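You operate a simulated robot arm through the tools that you are given. There is no shell and no other tool. Be economical: measure what you need, move in short steps, check, and stop when the job is done.

Carry out the task below with a simulated robot arm. There is one attempt and no reset: what you move stays moved.

TASK
Put things in order on the side table. At the end: the silver bracket (marked "1") from the side table stands where the purple block stood; the purple block is on the silver solar plate (marked "1"); the black test block (marked "ALU") stands on top of the silver valve block; the green roller from the side table stands on top of the grey contactor; whatever was shut is shut again. Leave all else as you found it, and nothing knocked over.
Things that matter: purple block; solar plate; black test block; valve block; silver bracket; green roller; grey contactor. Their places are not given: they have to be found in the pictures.

It is judged by the outcome, as a careful person would: the job done as asked, and still so three seconds after it is handed in. It fails if anything else is knocked over, pushed out of place, dropped, spilled or broken.

THE ROBOT
A 7-joint arm with a two-finger parallel gripper, fixed in place. Base frame: the origin is at the foot of the arm, x ahead of it, y to its left, z up; the work surface is at about z = 0.72. Lengths are in m, angles in degrees, forces in N, time in s.
With the tool pointing down near the work surface it reaches from about 0.28 to 0.68 m from the base axis. Its first joint turns from -66.0 to 66.0 degrees. Payload 1.57 kg.
Tool frame: the origin (TCP) lies between the finger pads and is the grasp point; the fingertips stand 0.03 m ahead of it; z points along the fingers, y is the line along which they close. The gripper opens to 0.11 m. The fingers are 0.024 m wide and 0.012 m thick; the gripper's body (0.048 by 0.112 m) begins 0.078 m behind the TCP.
Orientation is told as [roll, pitch, yaw] about the base's x, y, z axes, in that order, counted from this pose: with the fingers straight down and closing along the base's y, the tool's x points along the base's -x, its y along +y and its z along -z.

THE INTERFACE
- The arm moves only by the tool move_arm. Its argument "increments" is a list of rows, each a list of 7 numbers: the turn, a rotation vector about the base's x, y, z in degrees, then the shift along the base's x, y, z in m, then the opening, from 0 (shut) to 1 (fully open). In form: [[rx, ry, rz, dx, dy, dz, fingers], ...]. A call has 1 to 12 rows; each row shifts and turns the commanded pose from where the row before left it. A row lasts 0.2 s, in which the tool goes at most 0.05 m and 8.6 degrees; a call with a longer step from one row to the next is refused whole, and so is a gripper value outside its range. A pose out of reach is approached as far as the arm can. The call stops where the force on the tool passes 40 N (or 10 N more than at its start, if that is more) or the arm is blocked; 0.2 s more then pass. The fingers move at their own pace (about 0.108 m/s each) and stop on an object; they squeeze with about 41 N. The grip force told is the motor's: it shows also when the fingers shut on nothing. Time passes only in rows, and 0.2 s behind the last, so rows that do not move let the fingers close. It gives the time, the measured TCP pose, the force on the tool (base axes), the opening and the grip force at its end, in the units of the frame above (readings bear some noise), and new pictures: "pictures" is both (left out), scene, wrist or none.
- Cameras (640 x 400 px; columns grow to the right, rows downward): "scene" is fixed at [0.1625, -0.4052, 1.3797]; the picture's right is [0.73, -0.68, 0.00], its down [-0.53, -0.56, -0.63] and it looks along [0.43, 0.46, -0.77] (base axes); focal length 330 px, centre (320, 200). "wrist" rides on the gripper at [-0.036, 0, -0.08] in the tool frame; the picture's right is [0.00, -1.00, 0.00], its down [0.97, 0.00, -0.24] and it looks along [0.24, 0.00, 0.97] (tool axes); focal length 218 px, centre (320, 200).
- pixel_to_xyz(camera, pixels): for up to 12 pixels [column, row] of the newest picture of that camera ("zoom" is the newest enlarged one), the place [x, y, z] in the base frame of the surface seen there, good to about 0.003 m. No time passes.
- close_up(camera, box): a new picture of the part [left, top, right, bottom] of that camera's present view, enlarged. No time passes.
- job_done(): hands the job in; it is judged then, once.

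Work in short steps. Measure before you move; look again where a grasp or a placing could have gone wrong, and mend it. You have 80 turns and 120 pictures in all, those below and enlarged ones among them. Open the gripper and draw the arm clear of the work before you hand the job in, unless the task says otherwise; then end with one line.

The tools are called after "Call:" as a command line: name --pt "numbers of a row" for each row, then --argument value for the rest, lists and objects as JSON in quotes. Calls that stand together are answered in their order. move_arm: Moves the arm, as the interface text tells. Its arguments: {"type":"object","properties":{"increments":{"type":"array","items":{"type":"array","items":{"type":"number"}}},"pictures":{"type":"string","enum":["both","scene","wrist","none"]}},"required":["increments"]} The other tools are called the same way: pixel_to_xyz (camera, pixels) gives the place of the surface under pixels of a picture; close_up (camera, box) takes an enlarged picture of a part of a camera's view; job_done () hands the job in.

At the start:

```text
clock: 0.0
position: [0.4542, 0.0016, 1.0303]
ee_rot: [-0.1, 0.0, 0.1]
contact_force: [0.6, -0.3, 0.3]
width: 0.1101
gripper_force: 0.1
```

scene: 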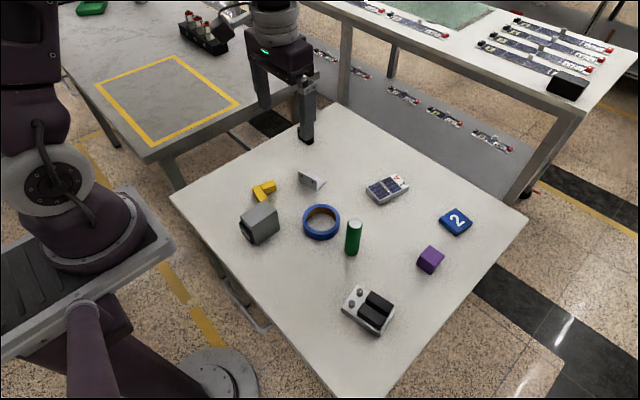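
wrist: 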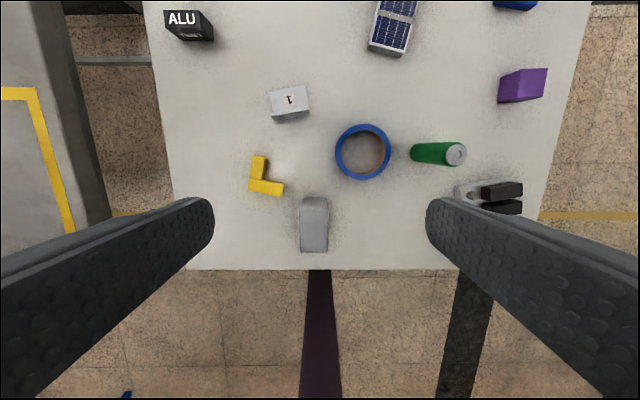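

I see the main objects; I'll take close-ups for detail of the table.

Call:
close_up --camera "scene" --box '[220, 150, 380, 250]'

Call:
close_up --camera "scene" --box '[320, 160, 520, 340]'

Call:
close_up --camera "wrist" --box '[140, 0, 600, 280]'

Call:
pixel_to_xyz --camera "wrist" --pixels '[[185, 30], [391, 25], [290, 98], [362, 130], [455, 155], [520, 85], [314, 215], [500, 192], [470, 192], [265, 180], [500, 209], [290, 115]]'

Call:
pixel_to_xyz --camera "scene" --pixels '[[355, 222], [433, 252], [387, 188], [456, 221], [375, 305], [358, 297], [260, 215], [312, 180], [321, 208], [263, 190], [429, 263], [352, 250]]'

```text
4.00 times, centred on (300, 200) of scene
```

zoom: 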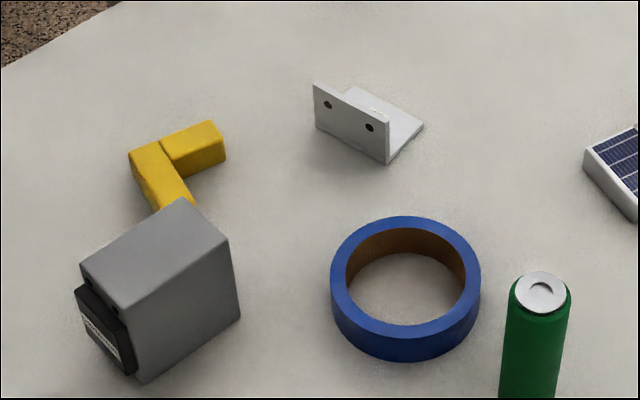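

```text
2.22 times, centred on (420, 250) of scene
```

zoom: 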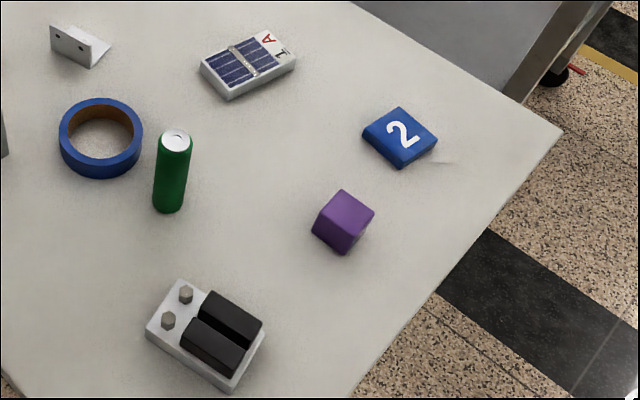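

```text
1.39 times, centred on (370, 140) of wrist
```

zoom: 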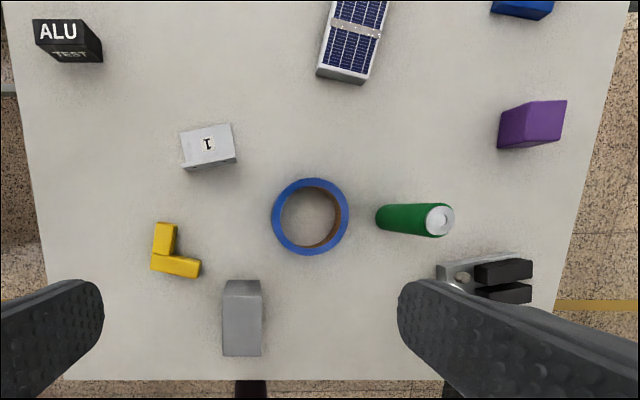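

```text
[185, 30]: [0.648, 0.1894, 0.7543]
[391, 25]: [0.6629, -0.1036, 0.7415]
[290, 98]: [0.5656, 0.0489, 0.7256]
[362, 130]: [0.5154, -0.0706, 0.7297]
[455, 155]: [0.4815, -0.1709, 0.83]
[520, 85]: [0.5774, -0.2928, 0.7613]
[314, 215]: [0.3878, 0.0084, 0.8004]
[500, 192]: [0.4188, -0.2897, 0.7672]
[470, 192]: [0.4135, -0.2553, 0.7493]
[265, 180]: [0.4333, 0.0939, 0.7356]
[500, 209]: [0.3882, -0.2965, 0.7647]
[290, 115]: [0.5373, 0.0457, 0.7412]
```

```text
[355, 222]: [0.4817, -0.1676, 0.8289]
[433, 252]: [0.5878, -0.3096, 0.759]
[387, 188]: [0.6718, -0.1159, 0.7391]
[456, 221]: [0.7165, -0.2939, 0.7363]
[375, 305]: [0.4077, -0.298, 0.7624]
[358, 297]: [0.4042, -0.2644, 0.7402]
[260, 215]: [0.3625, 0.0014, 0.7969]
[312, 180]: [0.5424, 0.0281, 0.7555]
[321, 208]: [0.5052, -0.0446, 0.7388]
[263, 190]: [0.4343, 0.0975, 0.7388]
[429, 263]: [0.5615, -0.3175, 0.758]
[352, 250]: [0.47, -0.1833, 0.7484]
```

Layout is clear. First I'll go above the purple block for a close look.

Call:
move_arm --pt "0 0 0 0.016 -0.038 -0.01 1" --pt "0 0 0 0.016 -0.038 -0.01 1" --pt "0 0 0 0.016 -0.038 -0.01 1" --pt "0 0 0 0.016 -0.038 -0.01 1" --pt "0 0 0 0.016 -0.038 -0.01 1" --pt "0 0 0 0.016 -0.038 -0.01 1" --pt "0 0 0 0.016 -0.038 -0.01 1" --pt "0 0 0 0.013 -0.034 -0.01 1"

```text
clock: 1.8
position: [0.5824, -0.2992, 0.9512]
ee_rot: [0.1, 0.1, 0.1]
contact_force: [0.3, 0.0, 0.5]
width: 0.1098
gripper_force: 0.0
```

scene: 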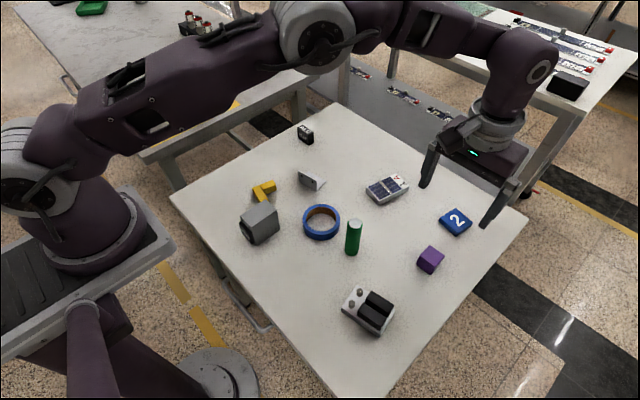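
wrist: 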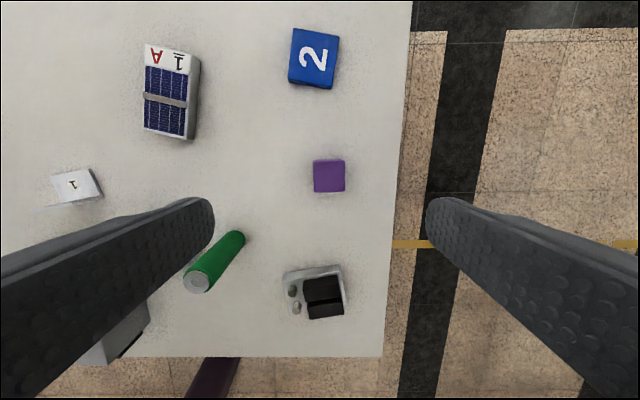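

Clear view of purple (328,175), plate (170,90), valve (315,290). Enlarging to measure corners.

Call:
close_up --camera "wrist" --box '[264, 135, 392, 215]'

Call:
pixel_to_xyz --camera "wrist" --pixels '[[149, 52], [186, 55], [146, 128], [186, 135], [166, 100], [189, 70], [180, 120], [150, 70], [160, 85]]'

Call:
close_up --camera "wrist" --box '[100, 20, 260, 150]'

Call:
close_up --camera "wrist" --box '[264, 245, 376, 335]'

```text
5.00 times, centred on (328, 175) of wrist
```

zoom: 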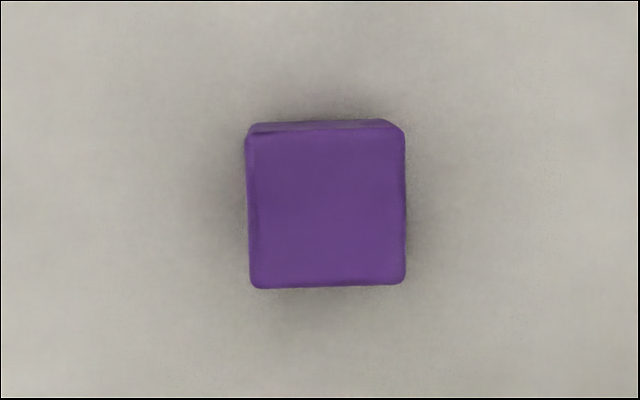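

```text
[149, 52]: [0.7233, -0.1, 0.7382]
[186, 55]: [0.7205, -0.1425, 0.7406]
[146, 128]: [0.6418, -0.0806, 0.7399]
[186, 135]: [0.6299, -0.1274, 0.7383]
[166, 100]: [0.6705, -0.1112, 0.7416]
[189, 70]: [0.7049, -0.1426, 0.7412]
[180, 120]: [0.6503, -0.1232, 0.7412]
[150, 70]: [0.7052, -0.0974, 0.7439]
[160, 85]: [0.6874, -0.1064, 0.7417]
```

```text
3.08 times, centred on (180, 85) of wrist
```

zoom: 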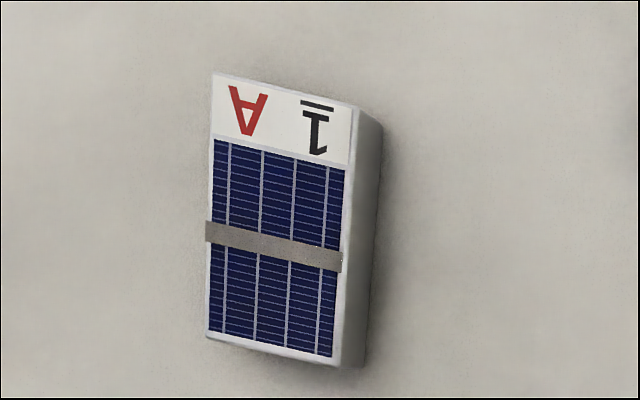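

```text
4.44 times, centred on (320, 290) of wrist
```

zoom: 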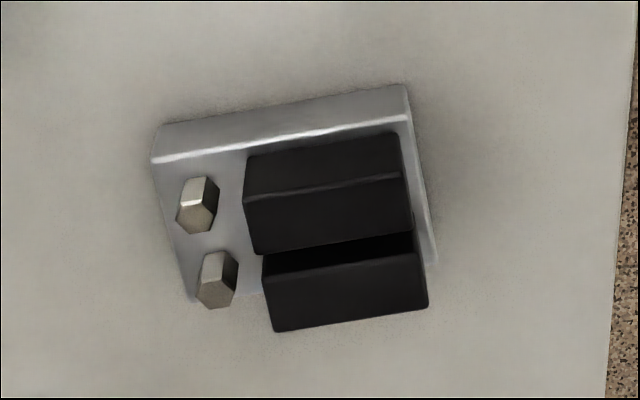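

Call:
pixel_to_xyz --camera "wrist" --pixels '[[315, 164], [344, 163], [344, 190], [316, 191], [329.5, 177]]'

Call:
pixel_to_xyz --camera "zoom" --pixels '[[252, 203], [408, 183], [258, 248], [408, 226], [270, 285], [420, 258], [278, 325], [424, 302], [196, 215], [216, 295], [175, 240]]'

```text
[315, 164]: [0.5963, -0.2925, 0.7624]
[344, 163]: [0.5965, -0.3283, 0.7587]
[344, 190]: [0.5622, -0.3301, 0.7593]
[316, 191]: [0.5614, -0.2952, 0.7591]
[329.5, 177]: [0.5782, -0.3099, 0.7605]
```

```text
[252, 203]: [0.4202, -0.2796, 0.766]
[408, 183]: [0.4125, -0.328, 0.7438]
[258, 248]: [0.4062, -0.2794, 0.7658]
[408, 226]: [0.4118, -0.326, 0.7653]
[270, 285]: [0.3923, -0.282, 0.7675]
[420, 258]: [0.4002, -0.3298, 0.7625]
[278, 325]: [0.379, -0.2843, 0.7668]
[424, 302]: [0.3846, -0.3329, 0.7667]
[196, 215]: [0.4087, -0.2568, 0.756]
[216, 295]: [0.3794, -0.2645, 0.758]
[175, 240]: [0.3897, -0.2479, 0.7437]
```

Purple centre (0.579,-0.311), ~0.037 wide, yaw ≈0. Descend and grip.

Call:
move_arm --pt "0 0 0 -0.0034 -0.0118 -0.04 1" --pt "0 0 0 0 0 -0.045 1" --pt "0 0 0 0 0 -0.045 1" --pt "0 0 0 0 0 -0.04 1" --pt "0 0 0 0 0 -0.026 1" --pt "0 0 0 0 0 0 1" --pictures "wrist"

```text
clock: 3.2
position: [0.5748, -0.3084, 0.7518]
ee_rot: [0.0, 0.0, 0.0]
contact_force: [-0.5, -0.8, -0.8]
width: 0.1097
gripper_force: 0.0
```

wrist: 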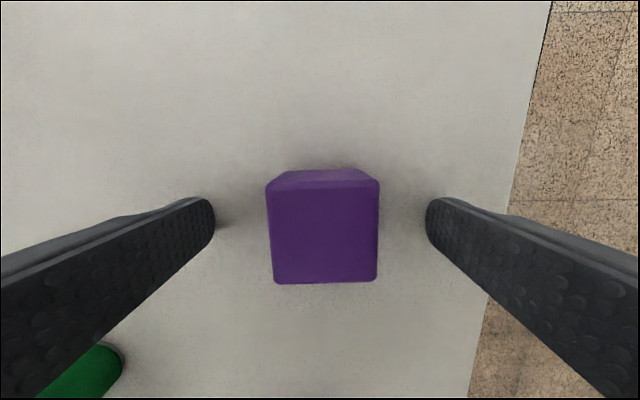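

Block centred between fingers. Close and lift.

Call:
move_arm --pt "0 0 0 0 0 0 0" --pt "0 0 0 0 0 0 0" --pt "0 0 0 0 0 0 0" --pt "0 0 0 0 0 0.03 0" --pt "0 0 0 0 0 0.04 0" --pt "0 0 0 0 0 0.04 0" --pictures "wrist"

```text
clock: 4.6
position: [0.5727, -0.3103, 0.8627]
ee_rot: [0.1, 0.1, 0.0]
contact_force: [0.2, 0.3, -2.0]
width: 0.0393
gripper_force: 40.9
```

wrist: 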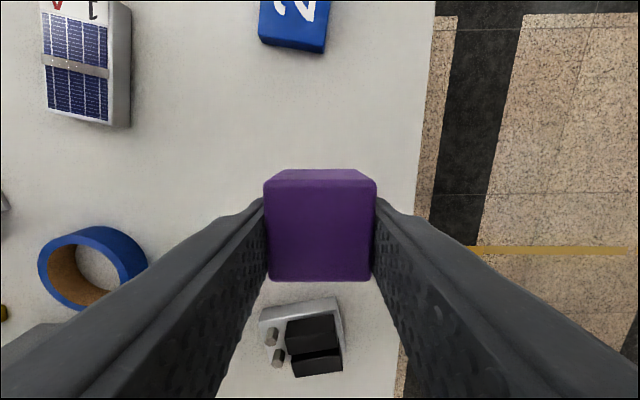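

Gripped (0.039). Carry above the plate, turning -12° to match it.

Call:
move_arm --pt "0 0 -2 0.016 0.033 0 0" --pt "0 0 -2 0.016 0.033 0 0" --pt "0 0 -2 0.016 0.033 0 0" --pt "0 0 -2 0.016 0.033 0 0" --pt "0 0 -2 0.016 0.033 0 0" --pt "0 0 -2 0.015 0.032 0 0" --pt "0 0 0 0 0 -0.04 0" --pt "0 0 0 0 0 -0.025 0" --pt "0 0 0 0 0 0 0"

```text
clock: 6.6
position: [0.6715, -0.1127, 0.7959]
ee_rot: [-0.1, 0.0, -12.0]
contact_force: [0.1, 0.4, -1.4]
width: 0.0395
gripper_force: 40.5
```

scene: 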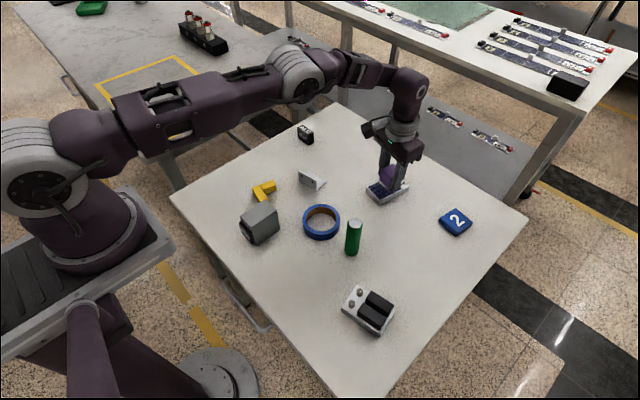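
wrist: 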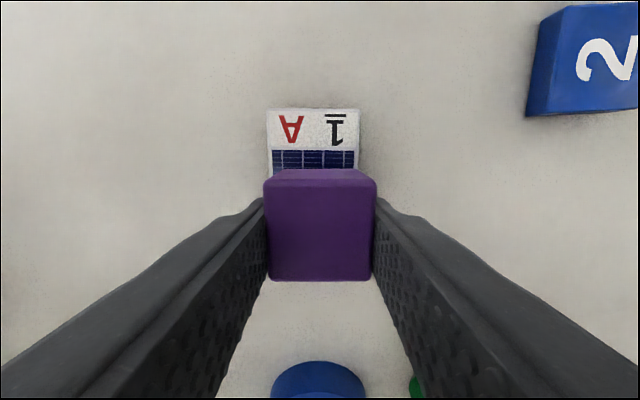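

Aligned; small left shift of 3 mm and lower to contact.

Call:
move_arm --pt "0 0 0 0 0.003 -0.012 0" --pt "0 0 0 0 0 -0.006 0" --pt "0 0 0 0 0 -0.003 0" --pt "0 0 0 0 0 0 0" --pictures "none"

```text
clock: 7.6
position: [0.6705, -0.1108, 0.7773]
ee_rot: [-0.1, 0.0, -12.0]
contact_force: [-0.7, 0.0, -1.0]
width: 0.0394
gripper_force: 40.9
```

Call:
move_arm --pt "0 0 0 0 0 -0.002 0" --pt "0 0 0 0 0 -0.002 0" --pt "0 0 0 0 0 0 0" --pictures "wrist"

```text
clock: 8.4
position: [0.6718, -0.1117, 0.7731]
ee_rot: [0.0, 0.1, -11.9]
contact_force: [0.6, 0.1, -0.8]
width: 0.0392
gripper_force: 41.2
```

wrist: 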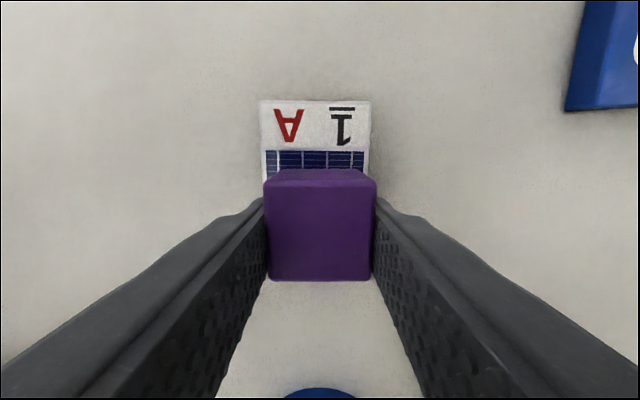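

No contact yet; inch down further.

Call:
move_arm --pt "0 0 0 0 0 -0.0015 0" --pt "0 0 0 0 0 0 0" --pictures "none"

Call:
close_up --camera "scene" --box '[350, 150, 430, 210]'

```text
clock: 9.0
position: [0.6723, -0.1115, 0.7721]
ee_rot: [0.0, 0.0, -12.1]
contact_force: [-0.4, -0.3, -1.5]
width: 0.0391
gripper_force: 40.7
```

```text
6.67 times, centred on (390, 180) of scene
```

zoom: 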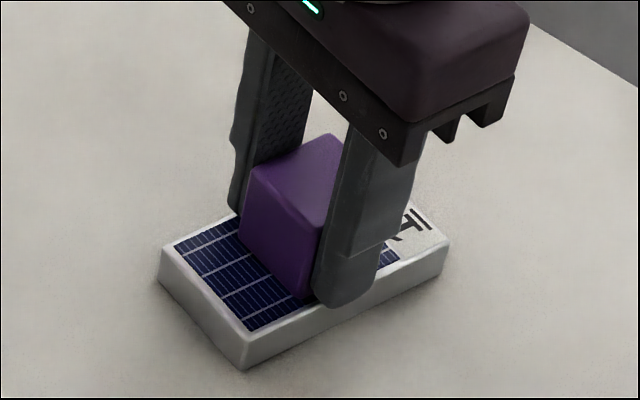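

Nearly touching; one more step and check force.

Call:
move_arm --pt "0 0 0 0 0 -0.0015 0" --pt "0 0 0 0 0 0 0" --pictures "none"

```text
clock: 9.6
position: [0.6723, -0.1127, 0.772]
ee_rot: [0.0, -0.1, -11.9]
contact_force: [-4.7, 2.2, 17.4]
width: 0.0394
gripper_force: 41.2
```

Contact (17 N). Raise 1 mm's worth of load, release, and lift away.

Call:
move_arm --pt "0 0 0 0 0 0.001 0" --pt "0 0 0 0 0 0.0005 0.6" --pt "0 0 0 0 0 0 0.6" --pt "0 0 0 0 0 0.03 0.7" --pt "0 0 0 0 0 0.045 1" --pt "0 0 0 0 0 0.045 1" --pt "0 0 2 -0.03 0.02 0.02 1" --pt "0 0 2 -0.03 0.03 0.0 1" --pt "0 0 4 -0.03 0.03 0.0 1" --pt "0 0 4 -0.02 0.03 0.0 1"

```text
clock: 11.8
position: [0.5628, 0.0008, 0.9101]
ee_rot: [0.0, -0.1, 0.1]
contact_force: [-0.7, 1.2, -1.0]
width: 0.1099
gripper_force: 0.0
```

scene: 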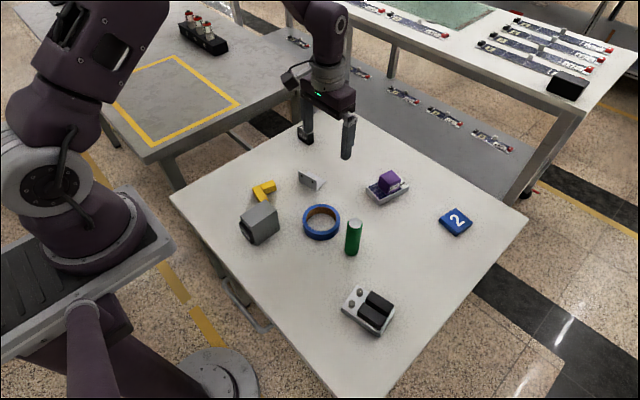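
wrist: 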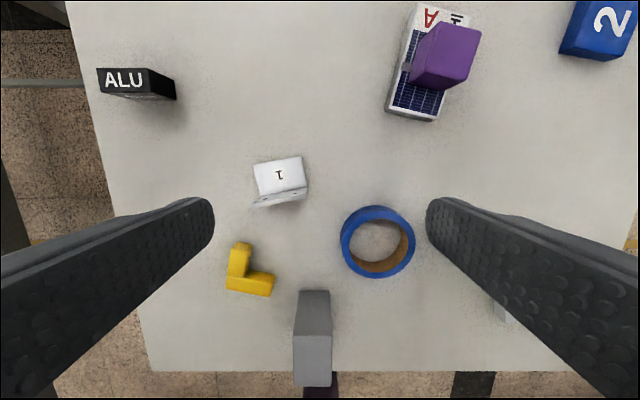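

Purple is on the plate. Now examine the bracket (279,180).

Call:
close_up --camera "wrist" --box '[240, 145, 336, 220]'

Call:
pixel_to_xyz --camera "zoom" --pixels '[[100, 130], [400, 85], [430, 300], [120, 370], [260, 200], [440, 280], [110, 410], [280, 350], [150, 280], [400, 250], [420, 340]]'

Call:
pixel_to_xyz --camera "wrist" --pixels '[[256, 165], [300, 160], [303, 185], [262, 193], [279, 174], [255, 206], [306, 193], [280, 200]]'

```text
5.33 times, centred on (288, 182) of wrist
```

zoom: 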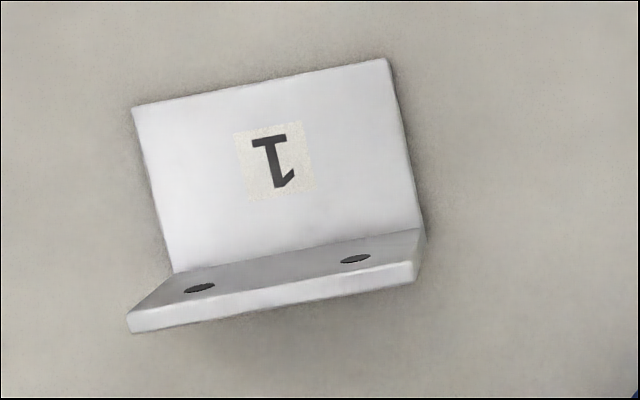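

```text
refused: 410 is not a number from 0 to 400
```

```text
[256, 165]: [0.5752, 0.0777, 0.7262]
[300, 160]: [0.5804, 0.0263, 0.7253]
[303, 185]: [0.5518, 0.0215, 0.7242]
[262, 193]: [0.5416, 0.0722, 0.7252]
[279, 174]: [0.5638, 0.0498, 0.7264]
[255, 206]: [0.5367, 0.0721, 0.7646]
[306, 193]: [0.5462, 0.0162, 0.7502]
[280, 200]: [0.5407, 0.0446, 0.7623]
```

Bracket: flange ends along ~y, yaw ≈ +10°, centre ≈ (0.558,0.048), width ~0.057. Grip across its ends near the flange at (0.550,0.0465).

Call:
move_arm --pt "0 0 5 -0.006 0.025 0 1" --pt "0 0 5 -0.0068 0.0207 -0.02 1" --pt "0 0 0 0 0 -0.045 1" --pt "0 0 0 0 0 -0.04 1" --pt "0 0 0 0 0 0 1" --pictures "wrist"

```text
clock: 13.0
position: [0.5476, 0.0464, 0.8083]
ee_rot: [-0.1, 0.0, 10.1]
contact_force: [-0.7, 0.2, 1.2]
width: 0.11
gripper_force: 0.0
```

wrist: 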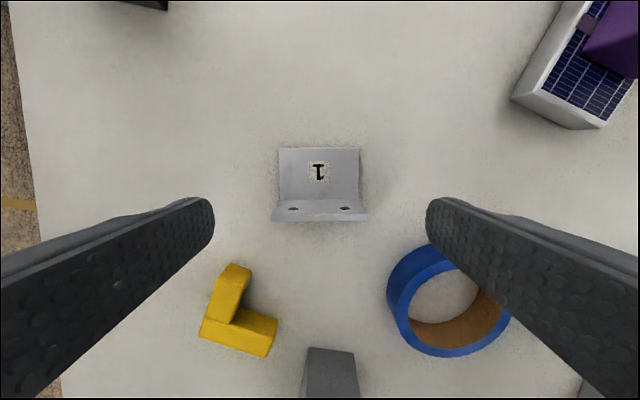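

Aligned. Check flange position more precisely.

Call:
pixel_to_xyz --camera "wrist" --pixels '[[278, 219], [360, 218], [320, 219], [283, 152], [356, 152], [320, 152]]'

```text
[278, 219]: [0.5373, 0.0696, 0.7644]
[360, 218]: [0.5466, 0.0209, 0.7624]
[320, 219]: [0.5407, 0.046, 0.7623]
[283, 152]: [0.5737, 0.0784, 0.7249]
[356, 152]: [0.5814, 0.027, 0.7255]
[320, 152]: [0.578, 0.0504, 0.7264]
```

Good. Descend, grip, lift.

Call:
move_arm --pt "0 0 0 0.001 0 -0.03 1" --pt "0 0 0 0 0 -0.024 1" --pt "0 0 0 0 0 0 1" --pt "0 0 0 0 0 0 0" --pt "0 0 0 0 0 0 0" --pt "0 0 0 0 0 0 0" --pt "0 0 0 0 0 0.02 0" --pt "0 0 0 0 0 0.03 0"

```text
clock: 14.8
position: [0.5491, 0.0458, 0.8045]
ee_rot: [0.0, 0.0, 10.0]
contact_force: [0.0, 0.3, 0.6]
width: 0.0594
gripper_force: 40.3
```

scene: 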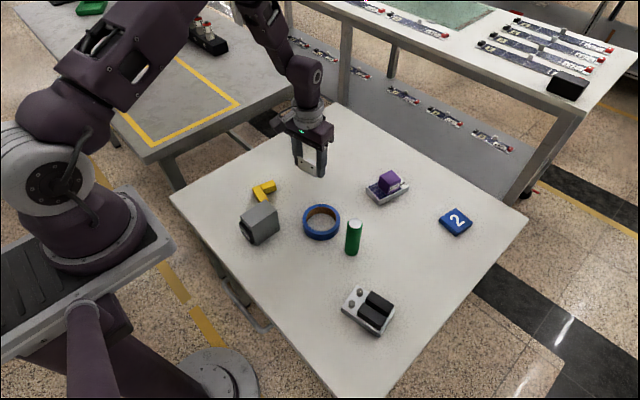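
wrist: 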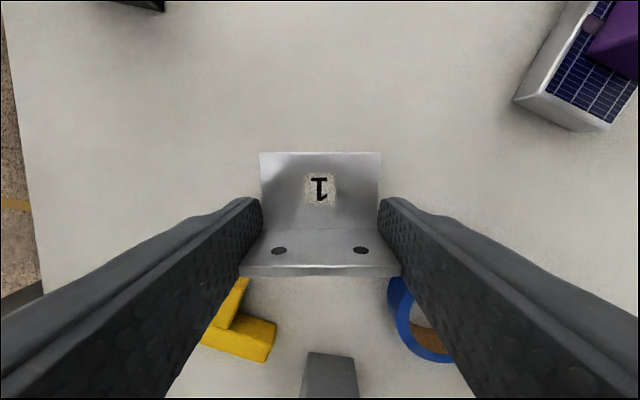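

Gripped. Lift and carry to the purple's former place.

Call:
move_arm --pt "0 0 0 0 0 0.045 0" --pt "0 0 0 0.002 -0.035 0.025 0" --pt "0 0 0 0.002 -0.0405 0 0" --pt "0 0 0 0.002 -0.0405 0 0" --pt "0 0 0 0.002 -0.0405 0 0" --pt "0 0 0 0.002 -0.0405 0 0" --pt "0 0 0 0.002 -0.0405 0 0" --pt "0 0 0 0.002 -0.0405 0 0" --pt "0 0 0 0.002 -0.0405 -0.02 0" --pt "0 0 0 0.003 -0.0395 -0.02 0" --pt "0 0 0 0 0 -0.04 0" --pt "0 0 0 0 0 0 0"

```text
clock: 17.4
position: [0.5679, -0.3131, 0.7917]
ee_rot: [0.0, 0.0, 9.9]
contact_force: [-0.2, -0.4, 0.0]
width: 0.0593
gripper_force: 41.3
```

scene: 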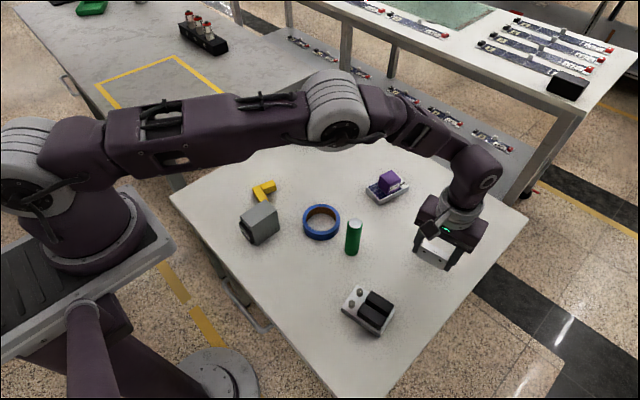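
wrist: 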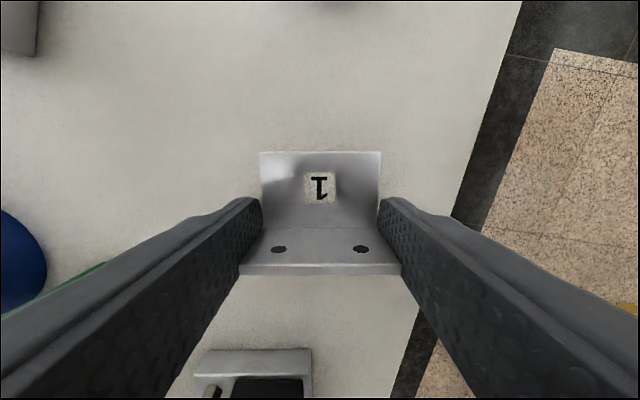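

Lower to the gripping height (~0.7535), gently.

Call:
move_arm --pt "0 0 0 0 0 -0.02 0" --pt "0 0 0 0 0 -0.012 0" --pt "0 0 0 0 0 -0.004 0" --pt "0 0 0 0 0 -0.0015 0" --pt "0 0 0 0 0 0 0" --pictures "none"

```text
clock: 18.6
position: [0.5681, -0.3124, 0.7558]
ee_rot: [0.0, 0.0, 10.0]
contact_force: [0.3, -0.4, -0.2]
width: 0.0593
gripper_force: 40.8
```

Call:
move_arm --pt "0 0 0 0 0 -0.0015 0" --pt "0 0 0 0 0 0 0" --pictures "none"

```text
clock: 19.2
position: [0.5685, -0.3131, 0.7542]
ee_rot: [0.0, -0.1, 10.1]
contact_force: [-0.2, 0.1, -0.1]
width: 0.0594
gripper_force: 41.4
```

Call:
move_arm --pt "0 0 0 0 0 -0.0012 0" --pt "0 0 0 0 0 0 0" --pictures "none"

```text
clock: 19.8
position: [0.567, -0.3124, 0.7525]
ee_rot: [0.0, 0.0, 10.1]
contact_force: [0.5, -0.1, -0.2]
width: 0.0591
gripper_force: 40.9
```

Call:
move_arm --pt "0 0 0 0 0 -0.001 0" --pt "0 0 0 0 0 0 0" --pictures "none"

Call:
close_up --camera "scene" --box '[400, 220, 480, 280]'

```text
clock: 20.4
position: [0.5689, -0.3141, 0.7532]
ee_rot: [0.1, -0.1, 10.0]
contact_force: [-1.9, 2.0, 9.1]
width: 0.0598
gripper_force: 40.7
```

```text
6.67 times, centred on (440, 250) of scene
```

zoom: 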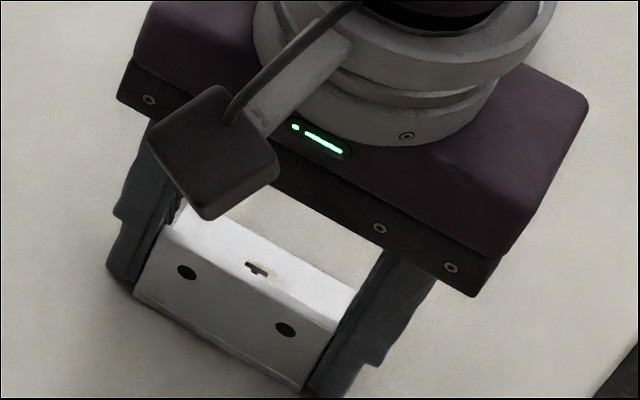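

Contact. Release, lift straight up.

Call:
move_arm --pt "0 0 0 0 0 0.0005 0.8" --pt "0 0 0 0 0 0 0.8" --pt "0 0 0 0 0 0.02 0.8" --pt "0 0 0 0 0 0.045 1" --pt "0 0 0 0 0 0.045 1" --pt "0 0 0 0 0 0.045 1" --pt "0 0 -5 0 0.04 0.01 1" --pt "0 0 -5 0 0.04 0 1" --pt "0 0 0 0 0.04 0 1" --pt "0 0 0 0 0.045 0 1" --pt "0 0 0 0 0.045 0 1"

Call:
move_arm --pt "0 0 0 0.005 0.045 0 1" --pt "0 0 0 0.005 0.045 0 1" --pt "0 0 0 0.005 0.045 0 1" --pt "0 0 0 0.015 0.045 0 1" --pt "0 0 0 0.015 0.045 0 1" --pt "0 0 0 0.01 0.045 0 1" --pt "0 0 0 0 0.02 0 1"

```text
clock: 22.8
position: [0.5669, -0.101, 0.9157]
ee_rot: [-0.1, 0.0, -0.1]
contact_force: [-0.2, -0.4, 0.0]
width: 0.11
gripper_force: 0.1
```

scene: 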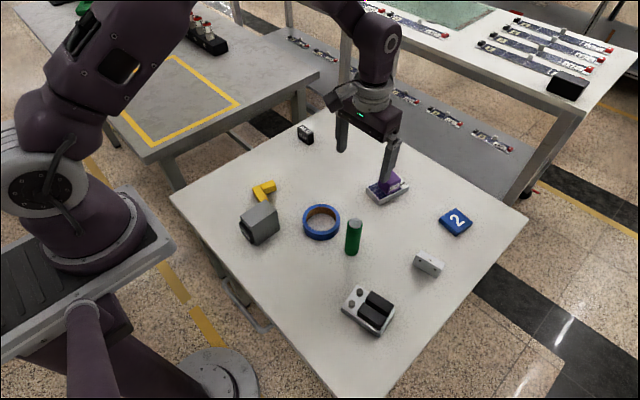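
wrist: 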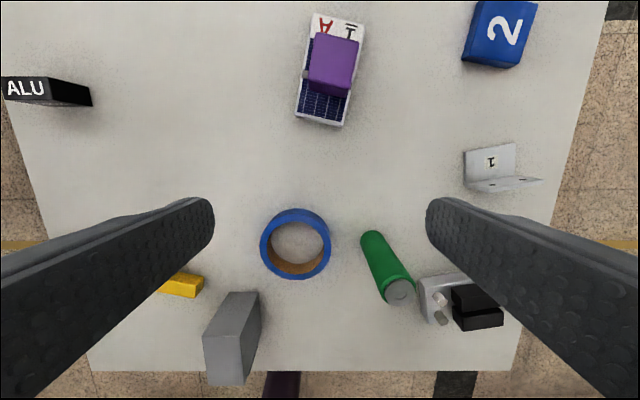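

```text
clock: 24.4
position: [0.6234, 0.1848, 0.9189]
ee_rot: [-0.1, 0.0, 0.0]
contact_force: [1.0, -0.2, 0.4]
width: 0.1099
gripper_force: 0.0
```

scene: 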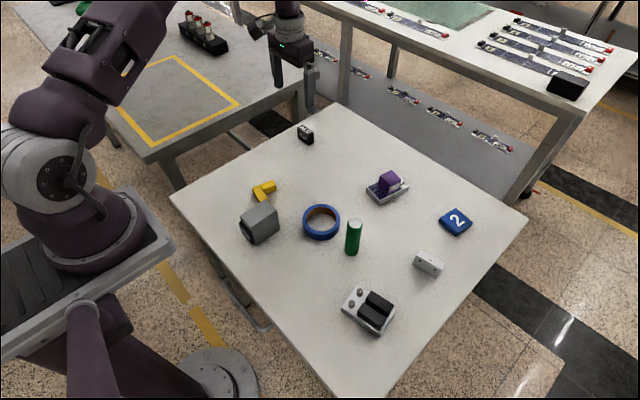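
wrist: 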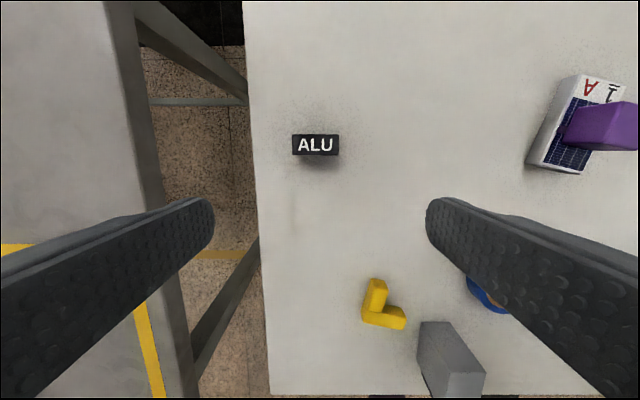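

Call:
close_up --camera "wrist" --box '[276, 120, 356, 170]'

Call:
pixel_to_xyz --camera "wrist" --pixels '[[294, 137], [337, 136], [337, 153], [294, 153], [316, 145], [316, 162]]'

Call:
close_up --camera "scene" --box '[285, 115, 325, 150]'

```text
8.00 times, centred on (316, 145) of wrist
```

zoom: 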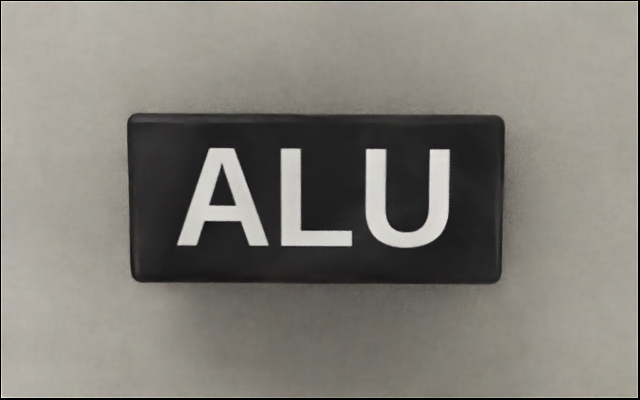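

```text
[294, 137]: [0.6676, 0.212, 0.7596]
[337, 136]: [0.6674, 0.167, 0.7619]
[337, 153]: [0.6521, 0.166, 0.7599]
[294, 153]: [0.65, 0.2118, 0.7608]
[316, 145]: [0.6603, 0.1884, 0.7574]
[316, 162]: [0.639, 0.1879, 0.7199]
```

```text
11.43 times, centred on (305, 132) of scene
```

zoom: 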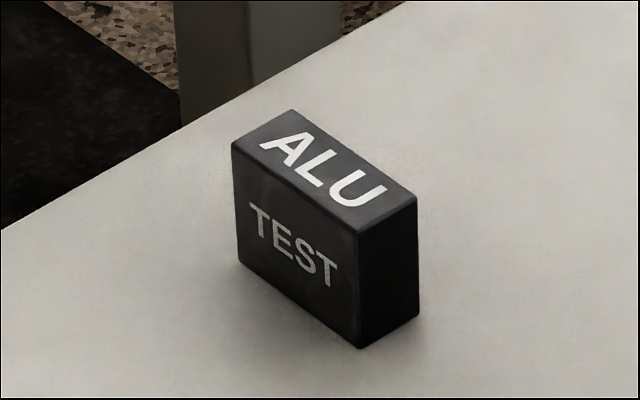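

ALU block 0.046 (y) × 0.019 × 0.04, centre (0.659,0.189). Before that, measure the valve's tops from the scene camera.

Call:
close_up --camera "scene" --box '[336, 280, 400, 340]'

```text
6.67 times, centred on (368, 310) of scene
```

zoom: 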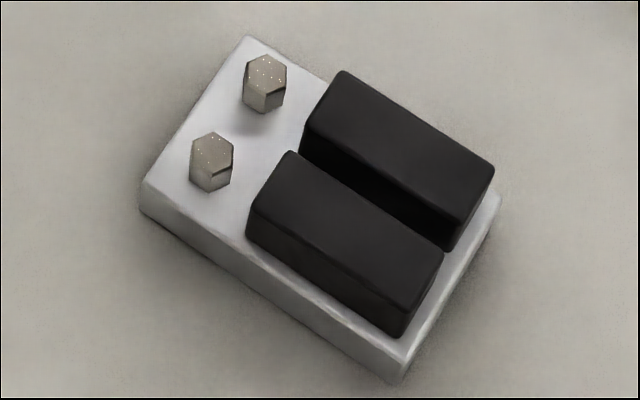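

Call:
pixel_to_xyz --camera "zoom" --pixels '[[345, 78], [487, 168], [452, 210], [310, 122], [292, 158], [438, 252], [400, 303], [256, 205], [400, 143], [345, 230]]'

Call:
move_arm --pt "0 0 0 0.015 0.004 -0.04 1" --pt "0 0 0 0.016 0 -0.045 1" --pt "0 0 0 0 0 -0.045 1" --pt "0 0 0 0 0 0 1" --pictures "wrist"

```text
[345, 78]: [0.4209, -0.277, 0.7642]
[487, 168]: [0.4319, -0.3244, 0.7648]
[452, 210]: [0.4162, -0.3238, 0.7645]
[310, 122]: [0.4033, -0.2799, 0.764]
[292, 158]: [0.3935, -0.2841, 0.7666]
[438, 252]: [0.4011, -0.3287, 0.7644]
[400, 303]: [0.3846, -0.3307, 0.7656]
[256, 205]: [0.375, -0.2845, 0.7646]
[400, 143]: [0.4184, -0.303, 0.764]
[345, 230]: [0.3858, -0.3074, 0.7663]
```

```text
clock: 25.4
position: [0.654, 0.1861, 0.788]
ee_rot: [0.1, -0.1, 0.0]
contact_force: [-0.6, 0.1, 0.0]
width: 0.11
gripper_force: 0.0
```

wrist: 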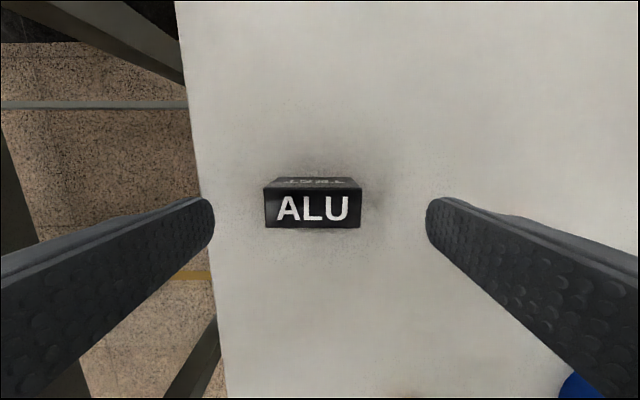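

Valve top centre (0.403,-0.304), z 0.765, yaw ~11°; I'll lay the ALU block across both black coils. Fine adjust, descend, grip.

Call:
move_arm --pt "0 0 0 0.004 0.003 -0.016 1" --pt "0 0 0 0 0 -0.014 1" --pt "0 0 0 0 0 0 1" --pt "0 0 0 0 0 0 0" --pt "0 0 0 0 0 0 0" --pt "0 0 0 0 0 0 0" --pictures "wrist"

```text
clock: 26.8
position: [0.6563, 0.1906, 0.756]
ee_rot: [0.0, -0.1, 0.0]
contact_force: [0.2, 1.2, 0.0]
width: 0.0494
gripper_force: 40.9
out of reach, approached as far as the arm can: row 1
```

wrist: 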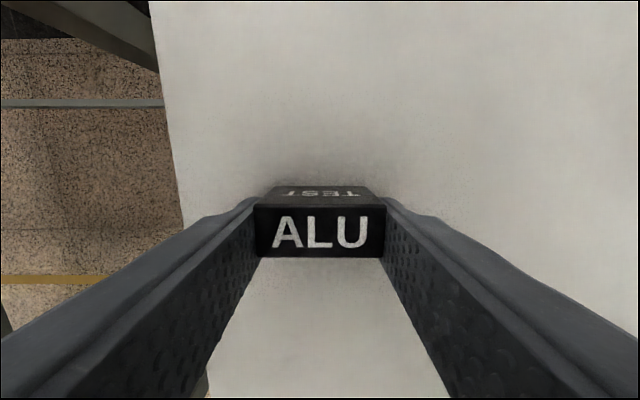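

Gripped (0.049). Lift and carry toward the valve while turning −79°.

Call:
move_arm --pt "0 0 0 0 0 0.03 0" --pt "0 0 0 0 0 0.045 0" --pt "0 0 0 -0.01 0 0.045 0" --pt "0 0 -6 -0.02 -0.02 0.035 0" --pt "0 0 -7 -0.02 -0.04 0.02 0" --pt "0 0 -7 -0.02 -0.04 0 0" --pt "0 0 -7 -0.02 -0.04 0 0" --pt "0 0 -7 -0.02 -0.04 0 0" --pictures "scene"

Call:
move_arm --pt "0 0 -7 -0.02 -0.04 0 0" --pt "0 0 -7 -0.02 -0.04 0 0" --pt "0 0 -7 -0.02 -0.04 0 0" --pt "0 0 -7 -0.02 -0.04 0 0" --pt "0 0 -7 -0.02 -0.04 0 0" --pt "0 0 -7 -0.02 -0.04 0 0" --pt "0 0 -3 -0.012 -0.04 0 0" --pt "0 0 0 0 0 0 0"

```text
clock: 28.6
position: [0.5483, 0.0147, 0.9325]
ee_rot: [0.0, -0.1, -34.2]
contact_force: [-0.7, -0.1, -1.3]
width: 0.0496
gripper_force: 40.8
```

scene: 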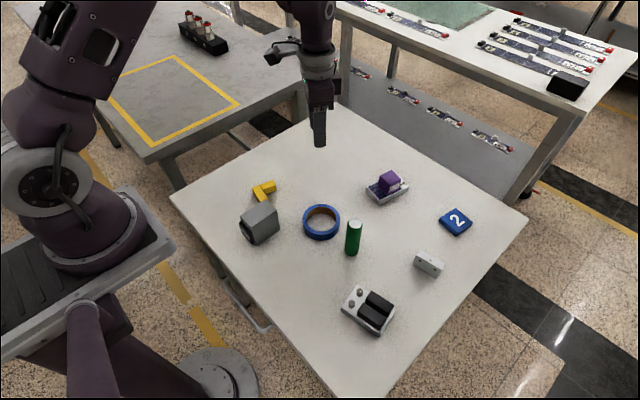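

```text
clock: 30.4
position: [0.4182, -0.2673, 0.9334]
ee_rot: [0.1, -0.1, -79.0]
contact_force: [-0.2, 1.3, -1.1]
width: 0.0493
gripper_force: 41.1
```

scene: 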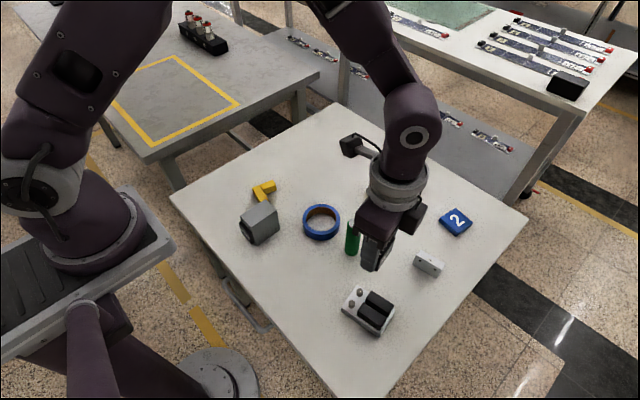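
wrist: 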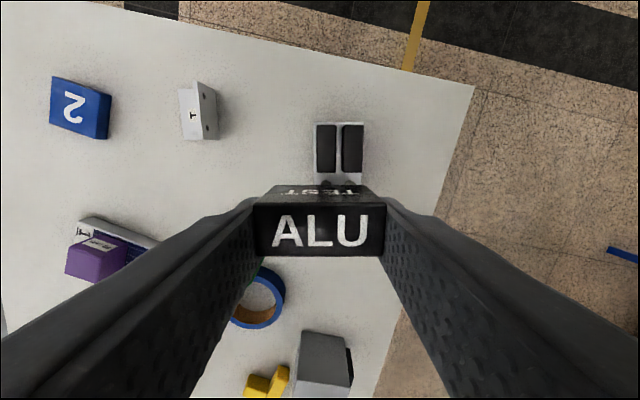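

Aligned in yaw. Move above centre and descend to ~0.82.

Call:
move_arm --pt "0 0 0 -0.016 -0.032 0 0" --pt "0 0 0 0 0 -0.04 0" --pt "0 0 0 0 0 -0.04 0" --pt "0 0 0 0 0 -0.03 0" --pt "0 0 0 0 0 0 0"

Call:
close_up --camera "scene" --box '[320, 250, 416, 340]'

```text
clock: 31.6
position: [0.4024, -0.2985, 0.8225]
ee_rot: [-0.1, 0.0, -79.1]
contact_force: [-0.3, -0.2, -1.6]
width: 0.0495
gripper_force: 41.0
```

scene: 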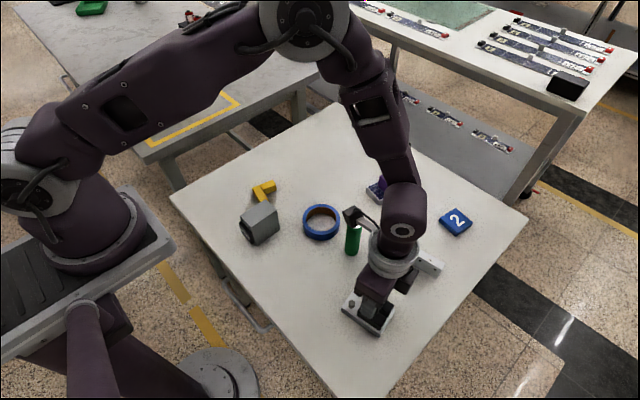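
wrist: 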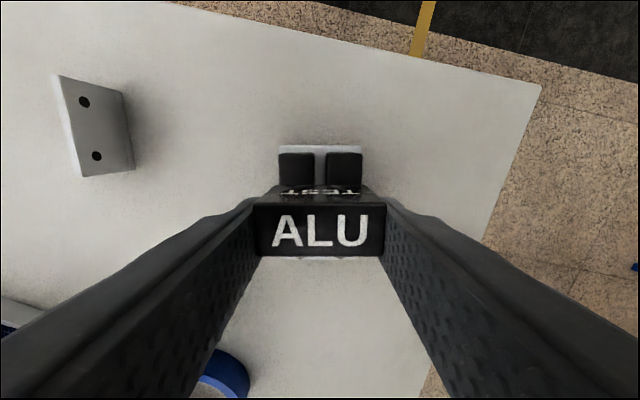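

```text
4.44 times, centred on (368, 295) of scene
```

zoom: 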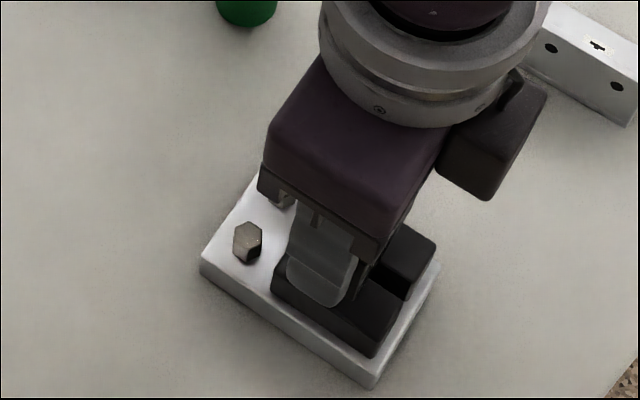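

Centred over both coils. Lower until contact.

Call:
move_arm --pt "0 0 0 0 0 -0.012 0" --pt "0 0 0 0 0 -0.006 0" --pt "0 0 0 0 0 -0.002 0" --pt "0 0 0 0 0 0 0" --pictures "none"

Call:
move_arm --pt "0 0 0 0 0 -0.0015 0" --pt "0 0 0 0 0 0 0" --pictures "none"

```text
clock: 32.6
position: [0.4013, -0.2987, 0.803]
ee_rot: [0.0, -0.1, -79.0]
contact_force: [-2.7, 2.0, 16.8]
width: 0.0497
gripper_force: 41.3
```

```text
clock: 33.2
position: [0.4009, -0.2988, 0.8009]
ee_rot: [0.0, -0.1, -79.0]
contact_force: [0.2, 4.9, 28.7]
width: 0.0495
gripper_force: 40.2
```

Contact made. Back off the extra push, release, rise.

Call:
move_arm --pt "0 0 0 0 0 0.0018 0" --pt "0 0 0 0 0 0 0.8" --pt "0 0 0 0 0 0 0.8" --pt "0 0 0 0 0 0.02 0.8" --pt "0 0 0 0 0 0.04 0.8" --pt "0 0 0 0 0 0.04 1" --pt "0 0 0 0 0 0.03 1"

Call:
close_up --camera "wrist" --box '[260, 130, 380, 240]'

```text
clock: 34.8
position: [0.3983, -0.2959, 0.9324]
ee_rot: [0.0, 0.0, -79.0]
contact_force: [0.9, -0.1, 0.0]
width: 0.1101
gripper_force: 0.1
```

scene: 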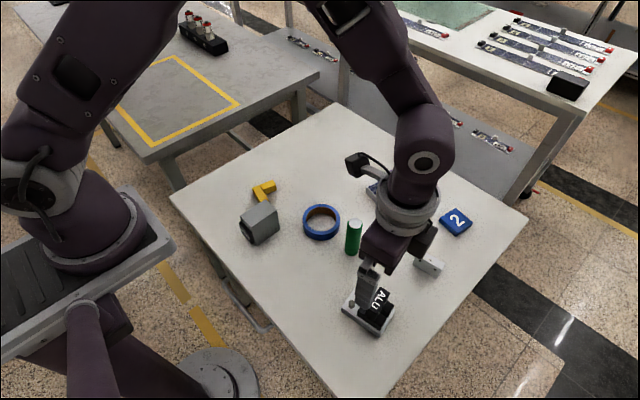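
wrist: 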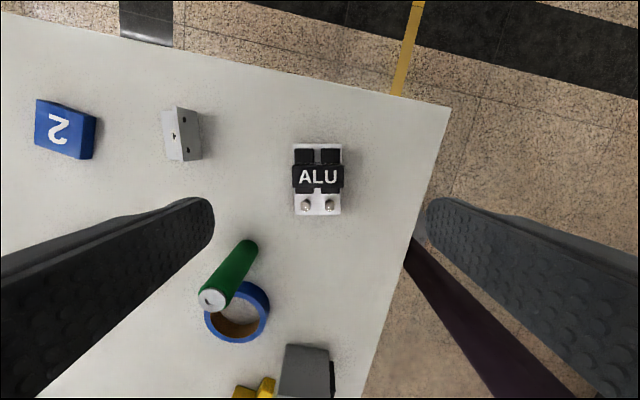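

```text
3.64 times, centred on (320, 185) of wrist
```

zoom: 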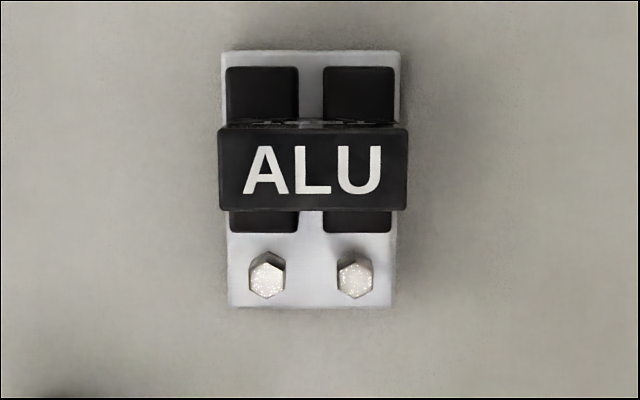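

ALU rests well across both coils. Now go over the roller, turning back to yaw 0.

Call:
move_arm --pt "0 0 8 0 0 0.02 1" --pt "0 0 8 0 0.005 0.02 1" --pt "0 0 8 0.008 0.015 0 1" --pt "0 0 8 0.01 0.015 0 1" --pt "0 0 8 0.01 0.015 0 1" --pt "0 0 8 0.01 0.015 0 1" --pt "0 0 8 0.01 0.015 0 1" --pt "0 0 8 0.01 0.015 0 1" --pt "0 0 8 0.01 0.015 0 1" --pt "0 0 7 0.011 0.018 0 1" --pt "0 0 0 0 0 0 1"

```text
clock: 37.2
position: [0.4792, -0.1699, 0.973]
ee_rot: [0.0, 0.0, 0.0]
contact_force: [-0.2, -0.3, 0.9]
width: 0.1099
gripper_force: 0.1
```

scene: 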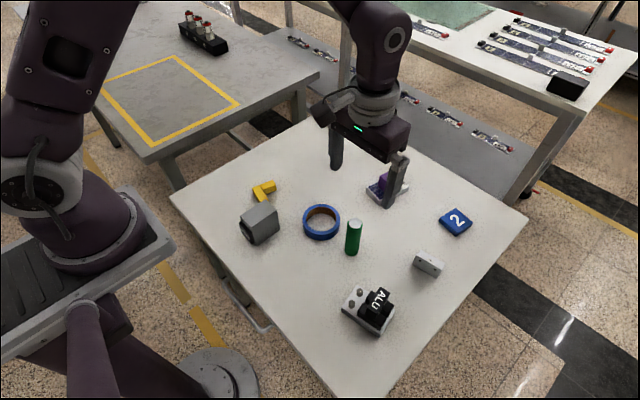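
wrist: 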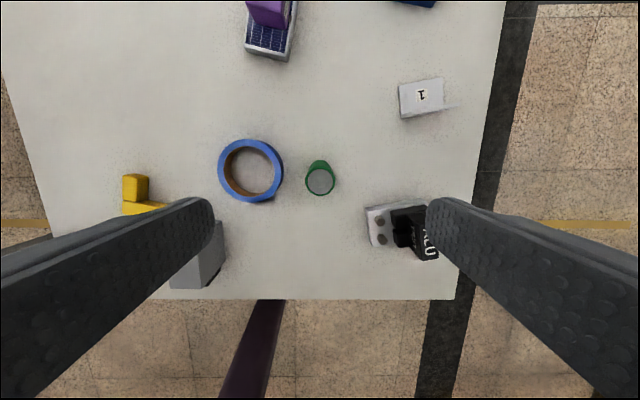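

Call:
close_up --camera "wrist" --box '[288, 150, 352, 206]'

Call:
pixel_to_xyz --camera "wrist" --pixels '[[320, 181], [309, 181], [331, 181], [320, 171], [320, 191], [180, 280], [205, 283], [220, 250], [216, 230], [195, 262], [210, 260]]'

Call:
close_up --camera "scene" --box '[228, 190, 292, 250]'

Call:
pixel_to_xyz --camera "zoom" --pixels '[[320, 100], [250, 150], [400, 100], [200, 150], [350, 60]]'

```text
7.14 times, centred on (320, 178) of wrist
```

zoom: 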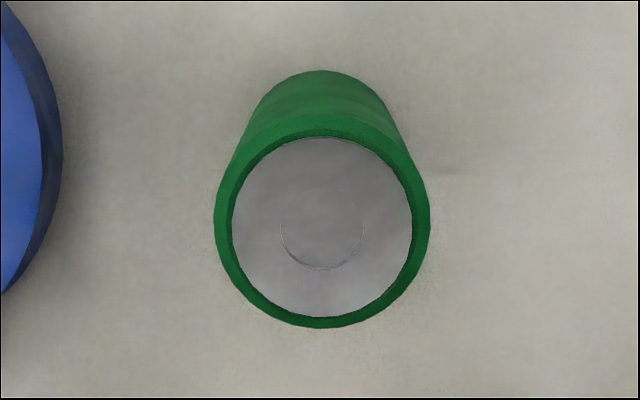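

```text
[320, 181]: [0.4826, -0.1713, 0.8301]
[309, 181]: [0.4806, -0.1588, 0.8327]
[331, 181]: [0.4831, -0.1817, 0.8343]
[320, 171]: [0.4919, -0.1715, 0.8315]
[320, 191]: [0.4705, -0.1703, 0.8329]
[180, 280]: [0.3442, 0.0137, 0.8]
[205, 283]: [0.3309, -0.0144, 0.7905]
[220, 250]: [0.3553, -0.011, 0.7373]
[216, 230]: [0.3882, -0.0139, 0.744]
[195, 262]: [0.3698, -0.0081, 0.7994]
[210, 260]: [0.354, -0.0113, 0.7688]
```

```text
6.67 times, centred on (260, 220) of scene
```

zoom: 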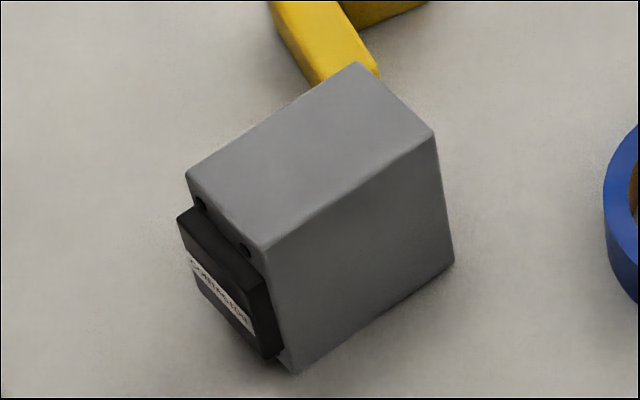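

```text
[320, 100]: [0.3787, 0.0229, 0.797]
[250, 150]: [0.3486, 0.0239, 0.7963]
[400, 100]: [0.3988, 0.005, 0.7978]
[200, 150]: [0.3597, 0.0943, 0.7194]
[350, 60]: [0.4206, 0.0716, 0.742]
```

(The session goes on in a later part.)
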